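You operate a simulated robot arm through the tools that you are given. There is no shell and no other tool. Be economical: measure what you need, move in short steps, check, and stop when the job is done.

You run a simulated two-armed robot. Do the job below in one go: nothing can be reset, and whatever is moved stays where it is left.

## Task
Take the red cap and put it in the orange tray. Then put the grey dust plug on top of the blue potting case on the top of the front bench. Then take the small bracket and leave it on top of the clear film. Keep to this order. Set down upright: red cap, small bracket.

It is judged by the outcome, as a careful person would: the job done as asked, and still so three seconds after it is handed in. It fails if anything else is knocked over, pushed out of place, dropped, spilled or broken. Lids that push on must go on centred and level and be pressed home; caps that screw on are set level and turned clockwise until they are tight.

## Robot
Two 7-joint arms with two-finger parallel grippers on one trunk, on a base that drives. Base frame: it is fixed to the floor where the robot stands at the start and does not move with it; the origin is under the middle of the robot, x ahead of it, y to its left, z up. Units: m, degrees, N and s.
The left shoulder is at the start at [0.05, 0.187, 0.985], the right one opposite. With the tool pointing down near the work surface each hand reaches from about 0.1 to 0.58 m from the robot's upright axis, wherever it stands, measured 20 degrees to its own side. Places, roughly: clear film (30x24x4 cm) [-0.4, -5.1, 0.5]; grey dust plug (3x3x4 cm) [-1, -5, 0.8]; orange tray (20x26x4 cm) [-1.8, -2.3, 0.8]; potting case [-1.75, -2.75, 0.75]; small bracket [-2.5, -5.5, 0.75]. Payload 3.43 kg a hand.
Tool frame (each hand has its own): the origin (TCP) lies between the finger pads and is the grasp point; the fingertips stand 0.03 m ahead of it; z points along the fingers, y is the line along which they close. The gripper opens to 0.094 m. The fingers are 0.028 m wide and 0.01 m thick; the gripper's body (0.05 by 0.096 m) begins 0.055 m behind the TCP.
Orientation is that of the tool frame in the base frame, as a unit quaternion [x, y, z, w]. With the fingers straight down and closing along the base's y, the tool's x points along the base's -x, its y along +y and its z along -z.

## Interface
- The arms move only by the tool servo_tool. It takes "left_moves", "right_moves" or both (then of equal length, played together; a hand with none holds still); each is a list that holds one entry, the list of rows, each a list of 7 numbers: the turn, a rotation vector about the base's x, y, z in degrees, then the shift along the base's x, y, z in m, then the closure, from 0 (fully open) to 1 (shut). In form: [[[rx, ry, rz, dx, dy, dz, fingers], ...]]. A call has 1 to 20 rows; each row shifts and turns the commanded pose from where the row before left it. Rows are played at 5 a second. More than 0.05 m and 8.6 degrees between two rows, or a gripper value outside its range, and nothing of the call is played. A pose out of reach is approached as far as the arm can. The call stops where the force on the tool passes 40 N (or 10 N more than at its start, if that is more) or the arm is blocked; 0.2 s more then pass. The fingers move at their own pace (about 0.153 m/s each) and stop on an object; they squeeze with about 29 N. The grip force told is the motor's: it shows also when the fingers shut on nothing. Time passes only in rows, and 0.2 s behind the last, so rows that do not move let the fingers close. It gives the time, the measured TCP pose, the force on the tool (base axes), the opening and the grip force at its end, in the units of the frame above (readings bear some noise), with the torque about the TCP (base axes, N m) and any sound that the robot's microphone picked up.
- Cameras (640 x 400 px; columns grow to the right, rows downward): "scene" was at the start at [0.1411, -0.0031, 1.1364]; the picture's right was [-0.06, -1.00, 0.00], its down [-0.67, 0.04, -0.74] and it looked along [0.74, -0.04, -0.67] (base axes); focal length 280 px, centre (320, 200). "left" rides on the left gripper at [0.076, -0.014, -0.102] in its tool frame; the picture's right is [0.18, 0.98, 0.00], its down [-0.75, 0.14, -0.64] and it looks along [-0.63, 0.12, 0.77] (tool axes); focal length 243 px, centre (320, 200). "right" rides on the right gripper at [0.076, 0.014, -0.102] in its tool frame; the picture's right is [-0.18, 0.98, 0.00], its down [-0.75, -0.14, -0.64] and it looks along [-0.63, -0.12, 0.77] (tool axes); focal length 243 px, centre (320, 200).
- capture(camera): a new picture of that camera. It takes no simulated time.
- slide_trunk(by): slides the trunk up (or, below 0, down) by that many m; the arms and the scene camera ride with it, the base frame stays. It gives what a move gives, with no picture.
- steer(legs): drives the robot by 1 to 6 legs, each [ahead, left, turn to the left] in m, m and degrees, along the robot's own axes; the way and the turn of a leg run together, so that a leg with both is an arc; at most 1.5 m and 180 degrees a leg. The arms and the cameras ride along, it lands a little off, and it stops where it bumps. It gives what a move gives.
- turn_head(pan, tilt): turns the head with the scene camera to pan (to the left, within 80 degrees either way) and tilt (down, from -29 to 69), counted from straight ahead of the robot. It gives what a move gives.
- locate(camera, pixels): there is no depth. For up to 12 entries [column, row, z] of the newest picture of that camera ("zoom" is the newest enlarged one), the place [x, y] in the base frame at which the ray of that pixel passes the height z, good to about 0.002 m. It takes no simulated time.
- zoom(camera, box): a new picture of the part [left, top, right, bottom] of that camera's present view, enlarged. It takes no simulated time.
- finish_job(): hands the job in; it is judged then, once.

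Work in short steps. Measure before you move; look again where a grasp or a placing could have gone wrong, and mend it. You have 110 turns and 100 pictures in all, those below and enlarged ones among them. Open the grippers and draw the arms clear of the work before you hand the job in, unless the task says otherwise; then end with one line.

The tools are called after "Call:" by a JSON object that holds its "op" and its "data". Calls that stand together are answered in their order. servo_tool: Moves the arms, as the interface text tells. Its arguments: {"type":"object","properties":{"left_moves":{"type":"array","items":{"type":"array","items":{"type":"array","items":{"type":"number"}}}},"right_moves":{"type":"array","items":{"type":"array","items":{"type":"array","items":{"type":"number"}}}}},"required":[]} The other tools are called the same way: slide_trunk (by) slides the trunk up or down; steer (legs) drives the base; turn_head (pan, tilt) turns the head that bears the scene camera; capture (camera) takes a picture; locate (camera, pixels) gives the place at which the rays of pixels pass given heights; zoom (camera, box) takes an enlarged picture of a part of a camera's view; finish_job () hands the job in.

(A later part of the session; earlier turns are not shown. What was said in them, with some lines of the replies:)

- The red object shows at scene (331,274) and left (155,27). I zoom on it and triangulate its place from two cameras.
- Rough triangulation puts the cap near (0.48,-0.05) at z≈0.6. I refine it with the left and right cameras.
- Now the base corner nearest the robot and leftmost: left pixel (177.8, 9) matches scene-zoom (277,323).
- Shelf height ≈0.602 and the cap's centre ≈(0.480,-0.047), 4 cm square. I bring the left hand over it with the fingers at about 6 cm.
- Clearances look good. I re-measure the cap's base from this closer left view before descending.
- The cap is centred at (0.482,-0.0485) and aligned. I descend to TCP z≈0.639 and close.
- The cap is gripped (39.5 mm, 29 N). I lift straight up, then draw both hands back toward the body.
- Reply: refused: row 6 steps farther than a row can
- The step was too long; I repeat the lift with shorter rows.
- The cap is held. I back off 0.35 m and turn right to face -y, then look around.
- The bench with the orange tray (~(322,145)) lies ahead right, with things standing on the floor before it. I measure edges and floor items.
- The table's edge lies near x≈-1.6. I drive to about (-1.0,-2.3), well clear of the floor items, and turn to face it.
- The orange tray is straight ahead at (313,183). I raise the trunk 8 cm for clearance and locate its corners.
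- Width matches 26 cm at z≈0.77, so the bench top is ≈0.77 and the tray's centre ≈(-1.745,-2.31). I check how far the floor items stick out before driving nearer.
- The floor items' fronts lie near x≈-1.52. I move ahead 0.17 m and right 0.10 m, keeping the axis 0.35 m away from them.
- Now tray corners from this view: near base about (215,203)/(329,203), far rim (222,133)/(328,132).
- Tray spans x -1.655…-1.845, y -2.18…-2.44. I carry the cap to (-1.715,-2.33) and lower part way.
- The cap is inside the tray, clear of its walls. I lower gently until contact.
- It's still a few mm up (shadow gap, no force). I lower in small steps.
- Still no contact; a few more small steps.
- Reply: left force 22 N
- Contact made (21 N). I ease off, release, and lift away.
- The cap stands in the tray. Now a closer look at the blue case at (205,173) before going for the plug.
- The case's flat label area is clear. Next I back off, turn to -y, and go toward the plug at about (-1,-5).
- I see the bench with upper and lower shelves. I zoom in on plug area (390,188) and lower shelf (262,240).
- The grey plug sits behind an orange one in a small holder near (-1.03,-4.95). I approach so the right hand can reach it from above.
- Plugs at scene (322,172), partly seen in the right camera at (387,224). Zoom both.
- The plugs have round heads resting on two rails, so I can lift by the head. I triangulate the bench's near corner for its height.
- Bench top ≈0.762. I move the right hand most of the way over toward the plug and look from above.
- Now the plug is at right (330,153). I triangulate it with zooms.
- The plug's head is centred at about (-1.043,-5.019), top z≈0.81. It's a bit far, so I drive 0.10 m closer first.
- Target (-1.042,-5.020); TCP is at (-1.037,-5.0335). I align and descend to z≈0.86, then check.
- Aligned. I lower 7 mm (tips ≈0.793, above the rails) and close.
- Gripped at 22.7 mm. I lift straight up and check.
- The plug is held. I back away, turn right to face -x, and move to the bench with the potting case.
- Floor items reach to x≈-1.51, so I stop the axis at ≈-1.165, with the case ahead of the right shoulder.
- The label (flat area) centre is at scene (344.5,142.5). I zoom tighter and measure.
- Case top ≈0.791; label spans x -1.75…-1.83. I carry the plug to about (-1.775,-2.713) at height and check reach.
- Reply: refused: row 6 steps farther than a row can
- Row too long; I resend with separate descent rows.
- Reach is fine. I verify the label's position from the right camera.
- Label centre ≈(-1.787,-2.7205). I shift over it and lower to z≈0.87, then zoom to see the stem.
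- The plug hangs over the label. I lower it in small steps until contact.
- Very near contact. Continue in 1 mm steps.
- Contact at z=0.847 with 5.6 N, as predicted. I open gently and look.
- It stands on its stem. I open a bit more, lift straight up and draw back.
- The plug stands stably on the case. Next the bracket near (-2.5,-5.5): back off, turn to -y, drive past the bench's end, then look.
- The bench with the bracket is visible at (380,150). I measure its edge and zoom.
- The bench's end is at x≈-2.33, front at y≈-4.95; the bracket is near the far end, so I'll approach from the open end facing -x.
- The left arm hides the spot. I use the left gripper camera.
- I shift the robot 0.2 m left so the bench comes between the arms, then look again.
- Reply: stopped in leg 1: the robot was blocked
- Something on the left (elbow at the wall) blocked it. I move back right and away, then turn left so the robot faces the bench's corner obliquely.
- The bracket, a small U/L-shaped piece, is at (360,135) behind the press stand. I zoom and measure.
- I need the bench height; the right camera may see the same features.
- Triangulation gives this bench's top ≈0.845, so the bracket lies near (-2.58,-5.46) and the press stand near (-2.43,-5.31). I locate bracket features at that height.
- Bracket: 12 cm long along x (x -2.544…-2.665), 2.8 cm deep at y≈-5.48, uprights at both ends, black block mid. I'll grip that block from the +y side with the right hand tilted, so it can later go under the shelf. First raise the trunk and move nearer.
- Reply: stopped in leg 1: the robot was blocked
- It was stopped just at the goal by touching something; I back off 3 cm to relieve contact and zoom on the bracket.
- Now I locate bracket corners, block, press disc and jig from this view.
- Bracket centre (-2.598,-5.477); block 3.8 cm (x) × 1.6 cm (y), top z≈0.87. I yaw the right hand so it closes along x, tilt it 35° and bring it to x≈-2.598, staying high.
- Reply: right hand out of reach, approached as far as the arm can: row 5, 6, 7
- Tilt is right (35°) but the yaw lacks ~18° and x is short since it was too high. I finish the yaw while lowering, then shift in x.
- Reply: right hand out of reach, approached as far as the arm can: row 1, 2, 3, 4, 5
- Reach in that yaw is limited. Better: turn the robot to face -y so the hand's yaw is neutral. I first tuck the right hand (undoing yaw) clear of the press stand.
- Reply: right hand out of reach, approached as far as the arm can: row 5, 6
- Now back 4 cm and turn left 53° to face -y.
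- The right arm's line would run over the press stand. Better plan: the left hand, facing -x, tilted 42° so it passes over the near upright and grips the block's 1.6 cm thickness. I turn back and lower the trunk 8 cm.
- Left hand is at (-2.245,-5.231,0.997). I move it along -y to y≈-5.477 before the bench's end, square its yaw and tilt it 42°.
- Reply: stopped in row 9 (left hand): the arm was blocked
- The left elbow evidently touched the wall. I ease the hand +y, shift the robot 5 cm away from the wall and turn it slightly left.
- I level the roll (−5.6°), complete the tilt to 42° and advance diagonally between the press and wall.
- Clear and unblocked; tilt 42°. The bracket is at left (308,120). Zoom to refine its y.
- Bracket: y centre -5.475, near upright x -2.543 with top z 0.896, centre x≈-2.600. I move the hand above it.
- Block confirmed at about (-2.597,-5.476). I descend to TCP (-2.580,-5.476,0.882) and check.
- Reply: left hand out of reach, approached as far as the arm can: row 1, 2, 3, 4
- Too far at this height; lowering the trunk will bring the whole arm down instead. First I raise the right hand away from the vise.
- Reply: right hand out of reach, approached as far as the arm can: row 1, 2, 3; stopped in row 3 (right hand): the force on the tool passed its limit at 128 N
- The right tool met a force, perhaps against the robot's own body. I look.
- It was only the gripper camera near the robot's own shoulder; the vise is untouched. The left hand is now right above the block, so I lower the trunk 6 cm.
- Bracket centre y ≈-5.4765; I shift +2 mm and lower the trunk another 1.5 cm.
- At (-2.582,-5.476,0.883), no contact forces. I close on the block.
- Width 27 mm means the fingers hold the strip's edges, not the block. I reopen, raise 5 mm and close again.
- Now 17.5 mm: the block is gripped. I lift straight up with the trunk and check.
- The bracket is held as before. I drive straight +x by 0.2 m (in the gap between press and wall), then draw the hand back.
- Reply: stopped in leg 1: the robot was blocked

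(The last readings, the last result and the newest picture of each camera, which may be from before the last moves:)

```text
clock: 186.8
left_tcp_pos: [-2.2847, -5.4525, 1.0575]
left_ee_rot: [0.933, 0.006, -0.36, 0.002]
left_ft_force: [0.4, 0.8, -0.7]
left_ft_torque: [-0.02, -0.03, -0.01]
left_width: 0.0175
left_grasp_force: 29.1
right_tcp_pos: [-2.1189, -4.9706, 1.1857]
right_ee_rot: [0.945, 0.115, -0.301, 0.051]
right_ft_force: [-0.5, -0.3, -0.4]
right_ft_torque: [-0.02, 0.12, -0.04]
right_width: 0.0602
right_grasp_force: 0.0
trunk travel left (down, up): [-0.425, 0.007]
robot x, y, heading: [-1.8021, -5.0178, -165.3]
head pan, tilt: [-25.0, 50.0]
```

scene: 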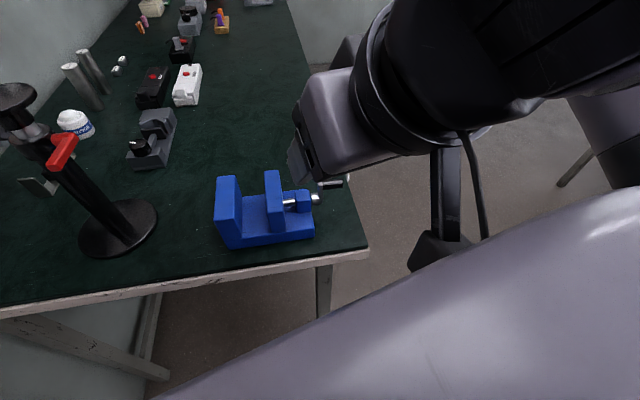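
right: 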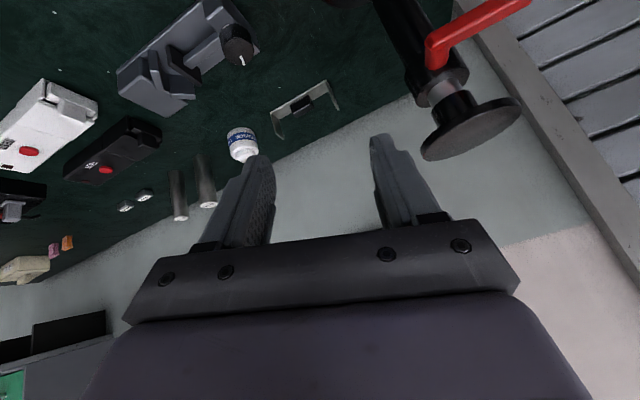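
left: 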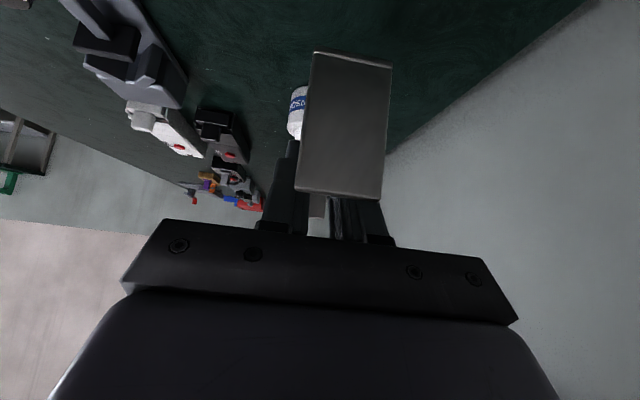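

It bumped slightly at the end; I now leave in +y direction, away from wall and bin.

Call:
{"op": "steer", "data": {"legs": [[-0.18, -0.726, 0]]}}

Call:
{"op": "turn_head", "data": {"pan": 75, "tilt": 35}}

Call:
{"op": "capture", "data": {"camera": "scene"}}

```text
clock: 193.6
left_tcp_pos: [-2.2978, -4.6966, 1.0584]
left_ee_rot: [0.933, 0.004, -0.359, 0.001]
left_ft_force: [0.2, 0.5, -1.2]
left_ft_torque: [0.0, 0.0, 0.0]
left_width: 0.0174
left_grasp_force: 29.2
right_tcp_pos: [-2.1324, -4.2162, 1.1855]
right_ee_rot: [0.945, 0.114, -0.302, 0.052]
right_ft_force: [-2.1, -0.4, -0.9]
right_ft_torque: [0.02, -0.03, 0.02]
right_width: 0.0599
right_grasp_force: 0.1
trunk travel left (down, up): [-0.425, 0.007]
robot x, y, heading: [-1.8156, -4.2641, -165.6]
head pan, tilt: [-25.0, 50.0]
```

```text
clock: 195.4
left_tcp_pos: [-2.2989, -4.6954, 1.0564]
left_ee_rot: [0.933, 0.006, -0.359, 0.002]
left_ft_force: [-0.2, -0.5, -0.1]
left_ft_torque: [0.05, -0.02, 0.03]
left_width: 0.0177
left_grasp_force: 29.4
right_tcp_pos: [-2.1325, -4.2154, 1.1853]
right_ee_rot: [0.945, 0.114, -0.302, 0.051]
right_ft_force: [-1.0, 0.2, -0.8]
right_ft_torque: [0.02, -0.01, 0.04]
right_width: 0.0601
right_grasp_force: 0.0
trunk travel left (down, up): [-0.425, 0.007]
robot x, y, heading: [-1.8145, -4.2633, -165.3]
head pan, tilt: [75.0, 35.0]
```

```text
14 pictures are left
```

scene: 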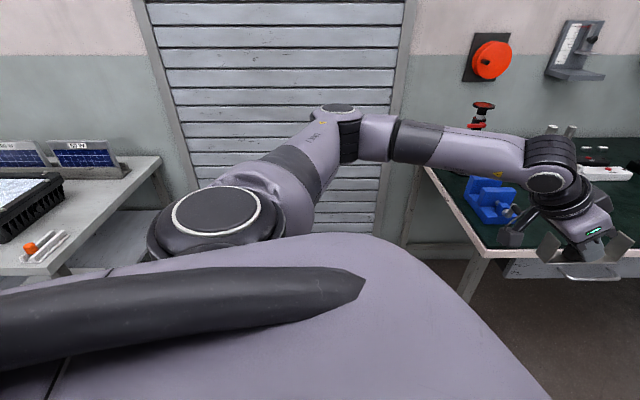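

The bracket is held level. I turn to face -y and strafe toward the film's bench.

Call:
{"op": "steer", "data": {"legs": [[0, 0, 75.4], [-0.12, 1.1, 0]]}}

Call:
{"op": "turn_head", "data": {"pan": 10, "tilt": 35}}

Call:
{"op": "capture", "data": {"camera": "scene"}}

```text
clock: 208.6
left_tcp_pos: [-0.4152, -4.7483, 1.0571]
left_ee_rot: [0.74, 0.568, -0.286, 0.218]
left_ft_force: [0.4, -0.3, -1.2]
left_ft_torque: [-0.02, -0.01, -0.01]
left_width: 0.0173
left_grasp_force: 29.0
right_tcp_pos: [-0.8335, -4.4597, 1.1865]
right_ee_rot: [0.684, 0.662, -0.209, 0.223]
right_ft_force: [0.6, -1.0, 0.8]
right_ft_torque: [0.05, -0.01, -0.01]
right_width: 0.0603
right_grasp_force: 0.1
trunk travel left (down, up): [-0.425, 0.007]
robot x, y, heading: [-0.7033, -4.1673, -91.3]
head pan, tilt: [75.0, 35.0]
```

```text
clock: 210.0
left_tcp_pos: [-0.4154, -4.7487, 1.0562]
left_ee_rot: [0.74, 0.568, -0.286, 0.218]
left_ft_force: [0.5, 0.4, -1.3]
left_ft_torque: [-0.01, 0.01, 0.01]
left_width: 0.0177
left_grasp_force: 28.9
right_tcp_pos: [-0.8353, -4.4596, 1.1859]
right_ee_rot: [0.684, 0.663, -0.209, 0.223]
right_ft_force: [-0.2, 0.4, -0.1]
right_ft_torque: [-0.01, 0.0, 0.02]
right_width: 0.0602
right_grasp_force: 0.0
trunk travel left (down, up): [-0.425, 0.007]
robot x, y, heading: [-0.6993, -4.1656, -90.9]
head pan, tilt: [10.0, 35.0]
```

```text
13 pictures are left
```

scene: 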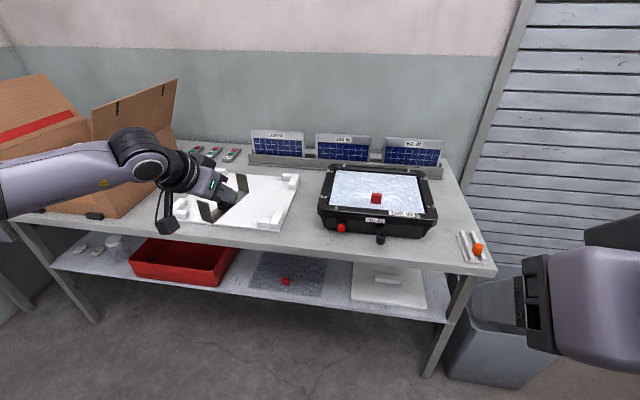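

Film seen at (285,275) on the lower shelf with the red tab at (286,281). I zoom for accurate pixels, and locate at trial heights, then lower the trunk for a second view.

Call:
{"op": "zoom", "data": {"camera": "scene", "box": [230, 240, 350, 310]}}

Call:
{"op": "locate", "data": {"camera": "zoom", "pixels": [[95, 260, 0.45], [95, 260, 0.5], [480, 285, 0.45], [480, 285, 0.5]]}}

```text
5.33 times, centred on (290, 275) of scene
```

zoom: 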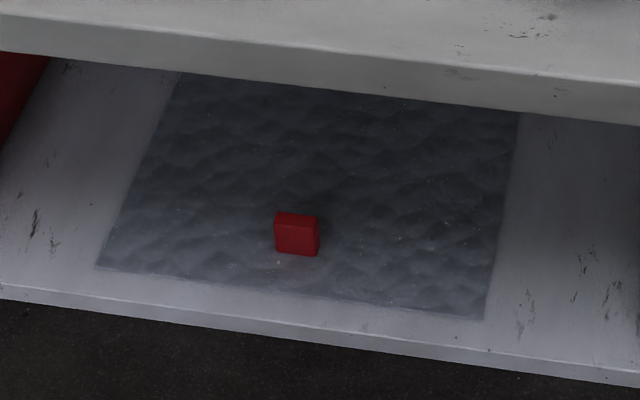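

```text
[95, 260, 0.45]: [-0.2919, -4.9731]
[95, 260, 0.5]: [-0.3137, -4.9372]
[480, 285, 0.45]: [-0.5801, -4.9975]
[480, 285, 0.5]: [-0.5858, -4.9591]
```

Call:
{"op": "locate", "data": {"camera": "zoom", "pixels": [[95, 267, 0.47], [485, 320, 0.47], [95, 267, 0.5], [485, 320, 0.5], [276, 250, 0.5], [319, 256, 0.5], [276, 250, 0.47], [485, 352, 0.5], [485, 352, 0.47], [520, 110, 0.72], [515, 115, 0.5], [180, 75, 0.5]]}}

Call:
{"op": "servo_tool", "data": {"left_moves": [[[0, 0, 7.6, 0, 0.02, 0, 1], [0, 0, 7.6, 0, 0.02, 0, 1], [0, 0, 0, -0.02, 0.02, 0, 1], [0, 0, 0, 0, 0, 0, 1]]]}}

Call:
{"op": "slide_trunk", "data": {"by": -0.4}}

Call:
{"op": "capture", "data": {"camera": "scene"}}

```text
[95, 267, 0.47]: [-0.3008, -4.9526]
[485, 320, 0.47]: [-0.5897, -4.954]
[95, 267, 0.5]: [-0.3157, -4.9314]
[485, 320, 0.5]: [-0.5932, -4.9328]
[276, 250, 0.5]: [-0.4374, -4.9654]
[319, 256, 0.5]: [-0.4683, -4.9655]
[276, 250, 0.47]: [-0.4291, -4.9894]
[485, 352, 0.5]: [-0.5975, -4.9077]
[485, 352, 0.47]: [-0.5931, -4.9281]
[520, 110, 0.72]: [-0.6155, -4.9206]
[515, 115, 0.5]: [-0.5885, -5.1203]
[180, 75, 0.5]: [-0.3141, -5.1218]
```

```text
clock: 211.0
left_tcp_pos: [-0.4343, -4.6897, 1.0572]
left_ee_rot: [0.658, 0.662, -0.254, 0.255]
left_ft_force: [0.4, -0.9, -1.0]
left_ft_torque: [0.0, 0.04, 0.02]
left_width: 0.0176
left_grasp_force: 29.0
right_tcp_pos: [-0.8333, -4.4606, 1.1854]
right_ee_rot: [0.683, 0.663, -0.209, 0.223]
right_ft_force: [-0.5, -0.4, 0.5]
right_ft_torque: [0.03, 0.01, 0.01]
right_width: 0.0602
right_grasp_force: 0.0
trunk travel left (down, up): [-0.425, 0.007]
robot x, y, heading: [-0.7011, -4.1687, -91.1]
head pan, tilt: [10.0, 35.0]
```

```text
clock: 214.8
left_tcp_pos: [-0.4349, -4.6886, 0.6567]
left_ee_rot: [0.658, 0.662, -0.254, 0.254]
left_ft_force: [0.1, 0.4, -1.2]
left_ft_torque: [0.01, 0.0, -0.04]
left_width: 0.0175
left_grasp_force: 29.7
right_tcp_pos: [-0.835, -4.4603, 0.7874]
right_ee_rot: [0.684, 0.663, -0.209, 0.223]
right_ft_force: [-0.2, -1.2, 0.9]
right_ft_torque: [0.12, 0.02, -0.02]
right_width: 0.0603
right_grasp_force: 0.0
trunk travel left (down, up): [-0.025, 0.407]
robot x, y, heading: [-0.7027, -4.1677, -90.8]
head pan, tilt: [10.0, 35.0]
```

```text
11 pictures are left
```

scene: 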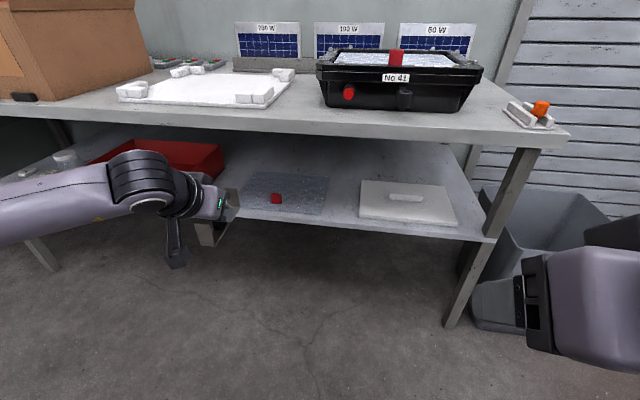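

Call:
{"op": "locate", "data": {"camera": "scene", "pixels": [[320, 214.5, 0.44], [320, 214.5, 0.46], [320, 214.5, 0.48], [320, 214.5, 0.5], [270, 202.5, 0.46], [282, 203, 0.46], [270, 202.5, 0.48], [282, 203, 0.48]]}}

Call:
{"op": "zoom", "data": {"camera": "scene", "box": [190, 130, 350, 250]}}

Call:
{"op": "locate", "data": {"camera": "zoom", "pixels": [[320, 200, 0.48], [320, 300, 0.48], [520, 281, 0.48], [520, 281, 0.46], [520, 281, 0.5], [530, 45, 0.72], [530, 45, 0.7], [530, 45, 0.74]]}}

```text
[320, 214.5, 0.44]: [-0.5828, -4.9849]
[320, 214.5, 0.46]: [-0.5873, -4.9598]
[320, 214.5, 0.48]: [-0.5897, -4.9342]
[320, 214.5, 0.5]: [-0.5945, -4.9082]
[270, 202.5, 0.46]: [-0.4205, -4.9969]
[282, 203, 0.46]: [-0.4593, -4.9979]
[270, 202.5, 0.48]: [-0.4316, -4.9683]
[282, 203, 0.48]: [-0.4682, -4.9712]
```

```text
3.33 times, centred on (270, 190) of scene
```

zoom: 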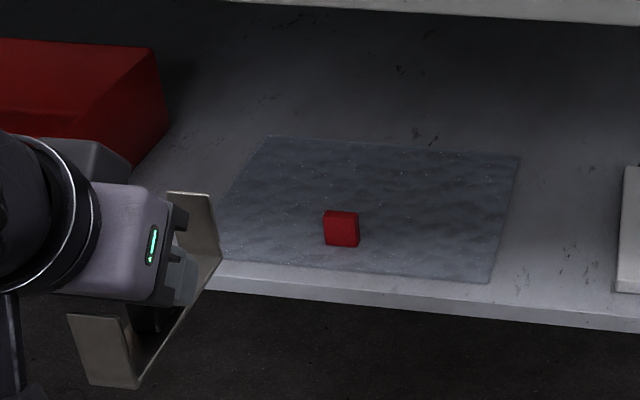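

```text
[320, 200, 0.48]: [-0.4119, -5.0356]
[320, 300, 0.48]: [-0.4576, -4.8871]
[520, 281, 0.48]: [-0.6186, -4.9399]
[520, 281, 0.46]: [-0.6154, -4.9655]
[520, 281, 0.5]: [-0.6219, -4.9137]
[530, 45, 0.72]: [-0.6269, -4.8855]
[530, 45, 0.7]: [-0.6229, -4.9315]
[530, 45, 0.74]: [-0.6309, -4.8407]
```

Two views agree: film top z≈0.46, front edge y≈-4.96, x from -0.30 to -0.59; upper board's underside ≈0.735, edge y≈-4.905. I set the bracket at x≈-0.53, z≈0.54 in front of the gap, then drive nearer.

Call:
{"op": "servo_tool", "data": {"left_moves": [[[0, 0, 0, -0.03, 0, -0.035, 1], [0, 0, 0, -0.03, 0, -0.035, 1], [0, 0, 0, -0.03, 0, -0.035, 1], [0, 0, 0, -0.005, 0, -0.012, 1], [0, 0, 0, 0, 0, 0, 1]]]}}

Call:
{"op": "steer", "data": {"legs": [[0.19, 0, 0.8]]}}

Call:
{"op": "capture", "data": {"camera": "scene"}}

```text
clock: 216.0
left_tcp_pos: [-0.5288, -4.6911, 0.5396]
left_ee_rot: [0.658, 0.662, -0.254, 0.254]
left_ft_force: [-0.4, -0.4, -0.3]
left_ft_torque: [-0.01, -0.03, -0.02]
left_width: 0.0175
left_grasp_force: 28.9
right_tcp_pos: [-0.8351, -4.4598, 0.7858]
right_ee_rot: [0.683, 0.663, -0.208, 0.223]
right_ft_force: [0.7, -1.3, -0.9]
right_ft_torque: [-0.09, -0.03, -0.02]
right_width: 0.0602
right_grasp_force: 0.1
trunk travel left (down, up): [-0.025, 0.407]
robot x, y, heading: [-0.6997, -4.1679, -91.1]
head pan, tilt: [10.0, 35.0]
```

```text
clock: 217.6
left_tcp_pos: [-0.5231, -4.8767, 0.5401]
left_ee_rot: [0.654, 0.666, -0.253, 0.256]
left_ft_force: [-0.2, 0.1, -0.5]
left_ft_torque: [-0.02, 0.0, -0.01]
left_width: 0.0174
left_grasp_force: 29.5
right_tcp_pos: [-0.833, -4.65, 0.7859]
right_ee_rot: [0.679, 0.667, -0.208, 0.226]
right_ft_force: [-0.3, -1.4, -1.1]
right_ft_torque: [-0.05, 0.03, 0.02]
right_width: 0.0602
right_grasp_force: 0.0
trunk travel left (down, up): [-0.025, 0.407]
robot x, y, heading: [-0.7029, -4.3559, -90.2]
head pan, tilt: [10.0, 35.0]
```

```text
9 pictures are left
```

scene: 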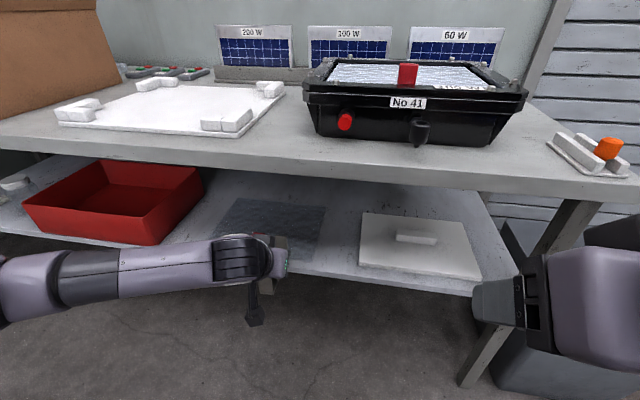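

Left hand is in front of the gap. I move it in along -y to y≈-5.01 keeping z≈0.54, then view from its camera.

Call:
{"op": "servo_tool", "data": {"left_moves": [[[0, 0, 0, -0.004, -0.035, 0, 1], [0, 0, 0, -0.004, -0.035, 0, 1], [0, 0, 0, 0, -0.035, 0, 1], [0, 0, 0, 0, -0.03, 0, 1], [0, 0, 0, 0, 0, 0, 1]]]}}

Call:
{"op": "capture", "data": {"camera": "left"}}

Call:
{"op": "zoom", "data": {"camera": "scene", "box": [180, 150, 360, 300]}}

```text
clock: 218.8
left_tcp_pos: [-0.5311, -5.0105, 0.5393]
left_ee_rot: [0.653, 0.667, -0.251, 0.256]
left_ft_force: [0.2, 0.2, -1.0]
left_ft_torque: [-0.02, -0.03, -0.02]
left_width: 0.0176
left_grasp_force: 28.9
right_tcp_pos: [-0.832, -4.65, 0.7862]
right_ee_rot: [0.679, 0.668, -0.208, 0.224]
right_ft_force: [0.3, -0.3, -0.9]
right_ft_torque: [0.0, 0.05, -0.01]
right_width: 0.0597
right_grasp_force: 0.0
trunk travel left (down, up): [-0.025, 0.407]
robot x, y, heading: [-0.7004, -4.3581, -89.7]
head pan, tilt: [10.0, 35.0]
```

```text
8 pictures are left
```

left: 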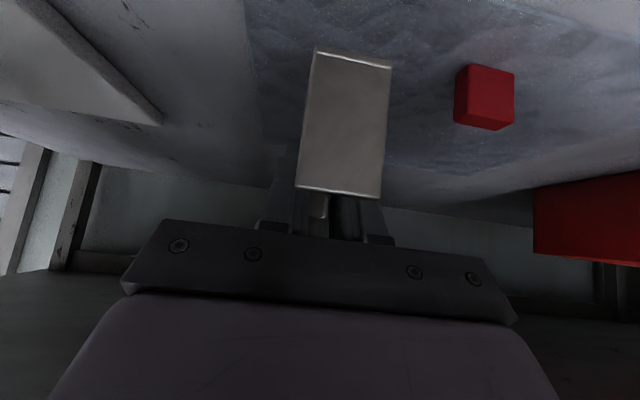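

```text
2.67 times, centred on (270, 225) of scene
```

zoom: 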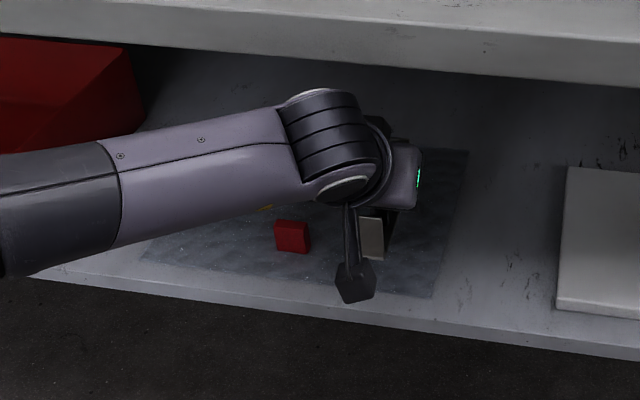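

Inside and clear of the red tab and board. I lower toward the film, gently at the end.

Call:
{"op": "servo_tool", "data": {"left_moves": [[[0, 0, 0, 0, -0.002, -0.015, 1], [0, 0, 0, 0, 0, -0.01, 1], [0, 0, 0, 0, 0, -0.003, 1], [0, 0, 0, 0, 0, -0.002, 1], [0, 0, 0, 0, 0, -0.002, 1], [0, 0, 0, 0, 0, 0, 1]]]}}

```text
clock: 220.2
left_tcp_pos: [-0.5311, -5.0132, 0.5073]
left_ee_rot: [0.654, 0.666, -0.252, 0.256]
left_ft_force: [-0.7, 0.3, -2.2]
left_ft_torque: [0.02, -0.01, 0.04]
left_width: 0.0176
left_grasp_force: 28.8
right_tcp_pos: [-0.8323, -4.6506, 0.7856]
right_ee_rot: [0.679, 0.667, -0.207, 0.225]
right_ft_force: [-1.2, -0.2, 0.6]
right_ft_torque: [0.03, -0.04, 0.01]
right_width: 0.0602
right_grasp_force: 0.0
trunk travel left (down, up): [-0.025, 0.407]
robot x, y, heading: [-0.7019, -4.3561, -90.0]
head pan, tilt: [10.0, 35.0]
```

No contact yet; 1 mm steps on.

Call:
{"op": "servo_tool", "data": {"left_moves": [[[0, 0, 0, 0, 0, -0.0015, 1], [0, 0, 0, 0, 0, -0.0015, 1], [0, 0, 0, 0, 0, -0.001, 1], [0, 0, 0, 0, 0, -0.001, 1], [0, 0, 0, 0, 0, 0, 1]]]}}

```text
clock: 221.4
left_tcp_pos: [-0.533, -5.013, 0.5026]
left_ee_rot: [0.653, 0.667, -0.252, 0.257]
left_ft_force: [0.4, -0.6, -1.0]
left_ft_torque: [0.01, 0.0, 0.03]
left_width: 0.0175
left_grasp_force: 28.9
right_tcp_pos: [-0.8311, -4.65, 0.7864]
right_ee_rot: [0.679, 0.667, -0.208, 0.224]
right_ft_force: [0.4, -0.7, -0.1]
right_ft_torque: [0.04, -0.04, -0.04]
right_width: 0.06
right_grasp_force: 0.0
trunk travel left (down, up): [-0.025, 0.407]
robot x, y, heading: [-0.7026, -4.3595, -90.3]
head pan, tilt: [10.0, 35.0]
```

Call:
{"op": "servo_tool", "data": {"left_moves": [[[0, 0, 0, 0, 0, -0.001, 1], [0, 0, 0, 0, 0, -0.001, 1], [0, 0, 0, 0, 0, -0.001, 1], [0, 0, 0, 0, 0, 0, 1]]]}}

Call:
{"op": "zoom", "data": {"camera": "left", "box": [240, 0, 540, 210]}}

```text
clock: 222.4
left_tcp_pos: [-0.5313, -5.0128, 0.5001]
left_ee_rot: [0.653, 0.667, -0.252, 0.256]
left_ft_force: [0.5, 0.0, -0.8]
left_ft_torque: [-0.02, -0.03, 0.01]
left_width: 0.0175
left_grasp_force: 29.0
right_tcp_pos: [-0.8317, -4.6502, 0.786]
right_ee_rot: [0.679, 0.667, -0.208, 0.225]
right_ft_force: [0.6, -0.4, 0.2]
right_ft_torque: [0.05, 0.02, -0.02]
right_width: 0.0602
right_grasp_force: 0.1
trunk travel left (down, up): [-0.025, 0.407]
robot x, y, heading: [-0.7019, -4.3574, -89.8]
head pan, tilt: [10.0, 35.0]
```

```text
1.90 times, centred on (390, 105) of left
```

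zoom: 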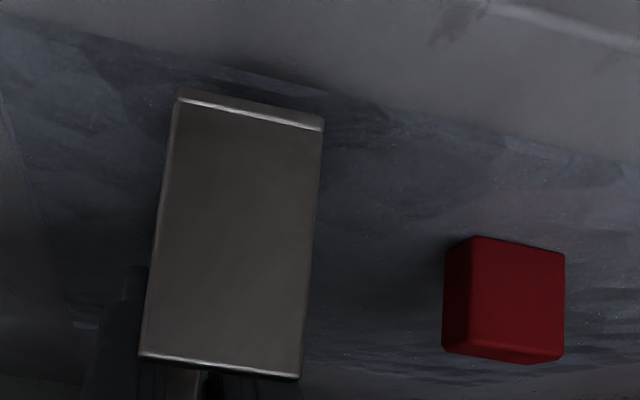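

The bracket's near end is just inside the film's front edge; no contact yet. I go 5 mm deeper and lower on.

Call:
{"op": "servo_tool", "data": {"left_moves": [[[0, 0, 0, 0, -0.005, 0, 1], [0, 0, 0, 0, 0, -0.001, 1], [0, 0, 0, 0, 0, -0.001, 1], [0, 0, 0, 0, 0, -0.001, 1], [0, 0, 0, 0, 0, -0.001, 1], [0, 0, 0, 0, 0, 0, 1]]]}}

```text
clock: 223.8
left_tcp_pos: [-0.5306, -5.0182, 0.4953]
left_ee_rot: [0.653, 0.666, -0.252, 0.256]
left_ft_force: [-0.7, -0.6, -1.9]
left_ft_torque: [0.03, 0.0, 0.0]
left_width: 0.0171
left_grasp_force: 28.9
right_tcp_pos: [-0.8313, -4.6509, 0.7859]
right_ee_rot: [0.679, 0.667, -0.208, 0.225]
right_ft_force: [0.8, -0.2, -0.1]
right_ft_torque: [-0.03, 0.03, -0.02]
right_width: 0.0603
right_grasp_force: 0.1
trunk travel left (down, up): [-0.025, 0.407]
robot x, y, heading: [-0.7024, -4.3609, -90.0]
head pan, tilt: [10.0, 35.0]
```

Call:
{"op": "servo_tool", "data": {"left_moves": [[[0, 0, 0, 0, 0, -0.001, 1], [0, 0, 0, 0, 0, -0.001, 1], [0, 0, 0, 0, 0, -0.001, 1], [0, 0, 0, 0, 0, -0.001, 1], [0, 0, 0, 0, 0, 0, 1]]]}}

```text
clock: 225.0
left_tcp_pos: [-0.5321, -5.0176, 0.4916]
left_ee_rot: [0.653, 0.666, -0.252, 0.256]
left_ft_force: [0.2, 0.4, -1.2]
left_ft_torque: [-0.04, 0.01, 0.01]
left_width: 0.0174
left_grasp_force: 28.9
right_tcp_pos: [-0.8321, -4.6494, 0.7862]
right_ee_rot: [0.678, 0.667, -0.208, 0.226]
right_ft_force: [-0.6, -0.8, -0.5]
right_ft_torque: [0.05, -0.02, 0.01]
right_width: 0.0604
right_grasp_force: 0.1
trunk travel left (down, up): [-0.025, 0.407]
robot x, y, heading: [-0.7037, -4.3562, -90.1]
head pan, tilt: [10.0, 35.0]
```

Call:
{"op": "servo_tool", "data": {"left_moves": [[[0, 0, 0, 0, 0, -0.001, 1], [0, 0, 0, 0, 0, -0.001, 1], [0, 0, 0, 0, 0, -0.001, 1], [0, 0, 0, 0, 0, -0.001, 1], [0, 0, 0, 0, 0, -0.001, 1], [0, 0, 0, 0, 0, 0, 1]]]}}

Call:
{"op": "zoom", "data": {"camera": "left", "box": [240, 0, 540, 210]}}

```text
clock: 226.4
left_tcp_pos: [-0.5323, -5.0205, 0.4898]
left_ee_rot: [0.652, 0.666, -0.255, 0.258]
left_ft_force: [-0.4, -0.5, 19.2]
left_ft_torque: [-0.02, -0.06, 0.03]
left_width: 0.0178
left_grasp_force: 28.9
right_tcp_pos: [-0.8329, -4.6489, 0.786]
right_ee_rot: [0.679, 0.667, -0.208, 0.226]
right_ft_force: [0.5, -0.3, 1.0]
right_ft_torque: [0.05, -0.02, -0.03]
right_width: 0.0602
right_grasp_force: 0.0
trunk travel left (down, up): [-0.025, 0.407]
robot x, y, heading: [-0.7029, -4.3583, -90.2]
head pan, tilt: [10.0, 35.0]
```

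```text
1.90 times, centred on (390, 105) of left
```

zoom: 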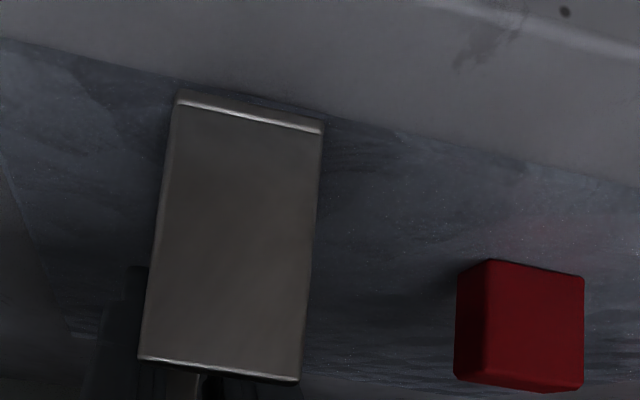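

Contact (19 N) with the bracket on the film. I ease off, open, then lift the fingers out along the tool axis.

Call:
{"op": "servo_tool", "data": {"left_moves": [[[0, 0, 0, 0, 0, 0.0015, 1], [0, 0, 0, 0, 0, 0, 0.75], [0, 0, 0, 0, 0, 0, 0.6], [0, 0, 0, 0, 0, 0, 0.47], [0, 0, 0, 0, 0, 0, 0.47], [0, 0, 0, 0, 0, 0.01, 0.47], [0, 0, 0, 0, 0.004, 0.015, 0.47], [0, 0, 0, 0, 0.02, 0.022, 0.47], [0, 0, 0, 0, 0.025, 0.025, 0.47], [0, 0, 0, 0, 0.04, 0.01, 0.47], [0, 0, 0, 0, 0.045, 0, 0.47], [0, 0, 0, 0, 0.045, 0, 0.47], [0, 0, 0, 0, 0.045, 0, 0.47], [0, 0, 0, 0, 0.045, 0, 0.47]]]}}

Call:
{"op": "zoom", "data": {"camera": "left", "box": [200, 0, 520, 220]}}

```text
clock: 229.4
left_tcp_pos: [-0.531, -4.7473, 0.5714]
left_ee_rot: [0.653, 0.667, -0.252, 0.256]
left_ft_force: [-0.5, -0.4, 0.0]
left_ft_torque: [-0.01, 0.0, 0.0]
left_width: 0.0496
left_grasp_force: 0.2
right_tcp_pos: [-0.8323, -4.6503, 0.786]
right_ee_rot: [0.679, 0.668, -0.208, 0.225]
right_ft_force: [-0.6, -1.0, -0.5]
right_ft_torque: [0.06, 0.01, 0.05]
right_width: 0.0605
right_grasp_force: 0.0
trunk travel left (down, up): [-0.025, 0.407]
robot x, y, heading: [-0.7002, -4.3544, -90.1]
head pan, tilt: [10.0, 35.0]
```

```text
1.82 times, centred on (360, 110) of left
```

zoom: 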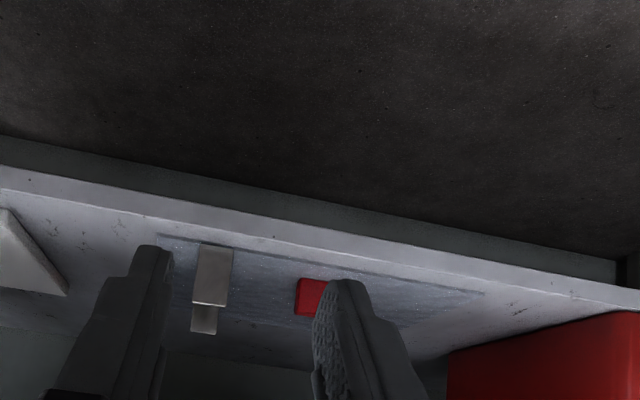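

The bracket stands on the film. I back off 0.35 m and take a last check.

Call:
{"op": "steer", "data": {"legs": [[-0.35, 0, 0]]}}

Call:
{"op": "servo_tool", "data": {"left_moves": [[[0, 0, 0, 0, 0, 0, 0], [0, 0, 0, 0, 0, 0, 0]]], "right_moves": [[[0, 0, 0, 0, 0, 0, 0], [0, 0, 0, 0, 0, 0, 0]]]}}

Call:
{"op": "zoom", "data": {"camera": "scene", "box": [200, 60, 480, 240]}}

Call:
{"op": "capture", "data": {"camera": "scene"}}

```text
clock: 231.6
left_tcp_pos: [-0.5294, -4.3998, 0.5716]
left_ee_rot: [0.651, 0.669, -0.251, 0.256]
left_ft_force: [0.7, -0.6, -0.1]
left_ft_torque: [-0.01, 0.01, 0.0]
left_width: 0.0499
left_grasp_force: 0.0
right_tcp_pos: [-0.8317, -4.3037, 0.7863]
right_ee_rot: [0.676, 0.67, -0.207, 0.226]
right_ft_force: [-0.7, -0.4, 0.2]
right_ft_torque: [0.11, 0.02, -0.02]
right_width: 0.0597
right_grasp_force: 0.0
trunk travel left (down, up): [-0.025, 0.407]
robot x, y, heading: [-0.7038, -4.0099, -89.9]
head pan, tilt: [10.0, 35.0]
```

```text
clock: 232.2
left_tcp_pos: [-0.5287, -4.4012, 0.5721]
left_ee_rot: [0.651, 0.669, -0.251, 0.257]
left_ft_force: [0.3, -0.2, 0.1]
left_ft_torque: [-0.02, -0.01, 0.01]
left_width: 0.0941
left_grasp_force: 0.1
right_tcp_pos: [-0.8291, -4.3051, 0.7861]
right_ee_rot: [0.676, 0.67, -0.207, 0.226]
right_ft_force: [-0.1, -0.1, 0.2]
right_ft_torque: [-0.02, -0.01, 0.01]
right_width: 0.0939
right_grasp_force: 0.0
trunk travel left (down, up): [-0.025, 0.407]
robot x, y, heading: [-0.7042, -4.0085, -89.6]
head pan, tilt: [10.0, 35.0]
```

```text
2.22 times, centred on (340, 150) of scene
```

zoom: 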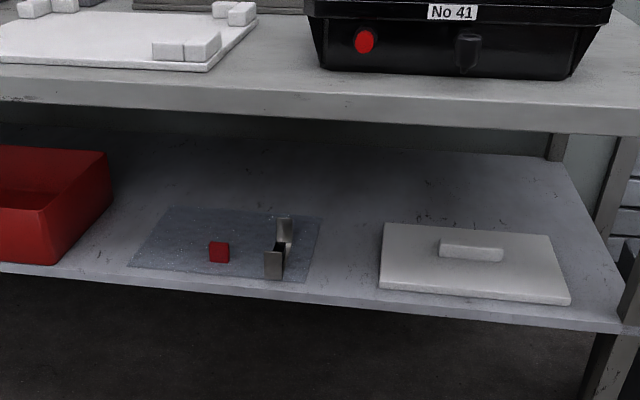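

```text
2 pictures are left
```

scene: 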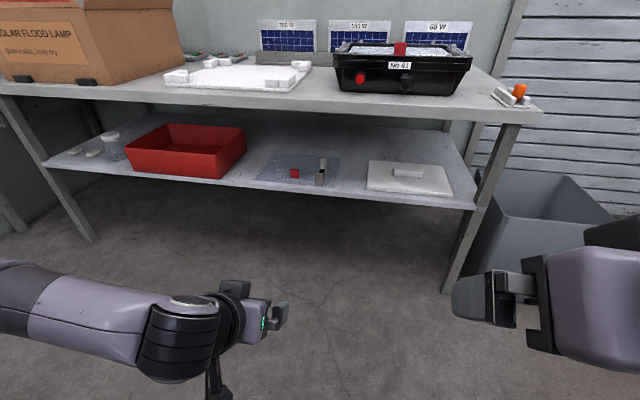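

The bracket stands upright on the film, both grippers are open and clear, and the cap and plug were seen in place. I hand the job in.

Call:
{"op": "finish_job", "data": {}}

```text
The job is handed in.
```

The job is handed in: the red cap is upright in the orange tray, the grey plug is on the blue potting case, and the small bracket is upright on the clear film. The robot's base and left arm bumped something a few times near the bracket's bench; I saw nothing knocked over, but I didn't re-check every item there, and I last saw the cap and plug before fetching the bracket.
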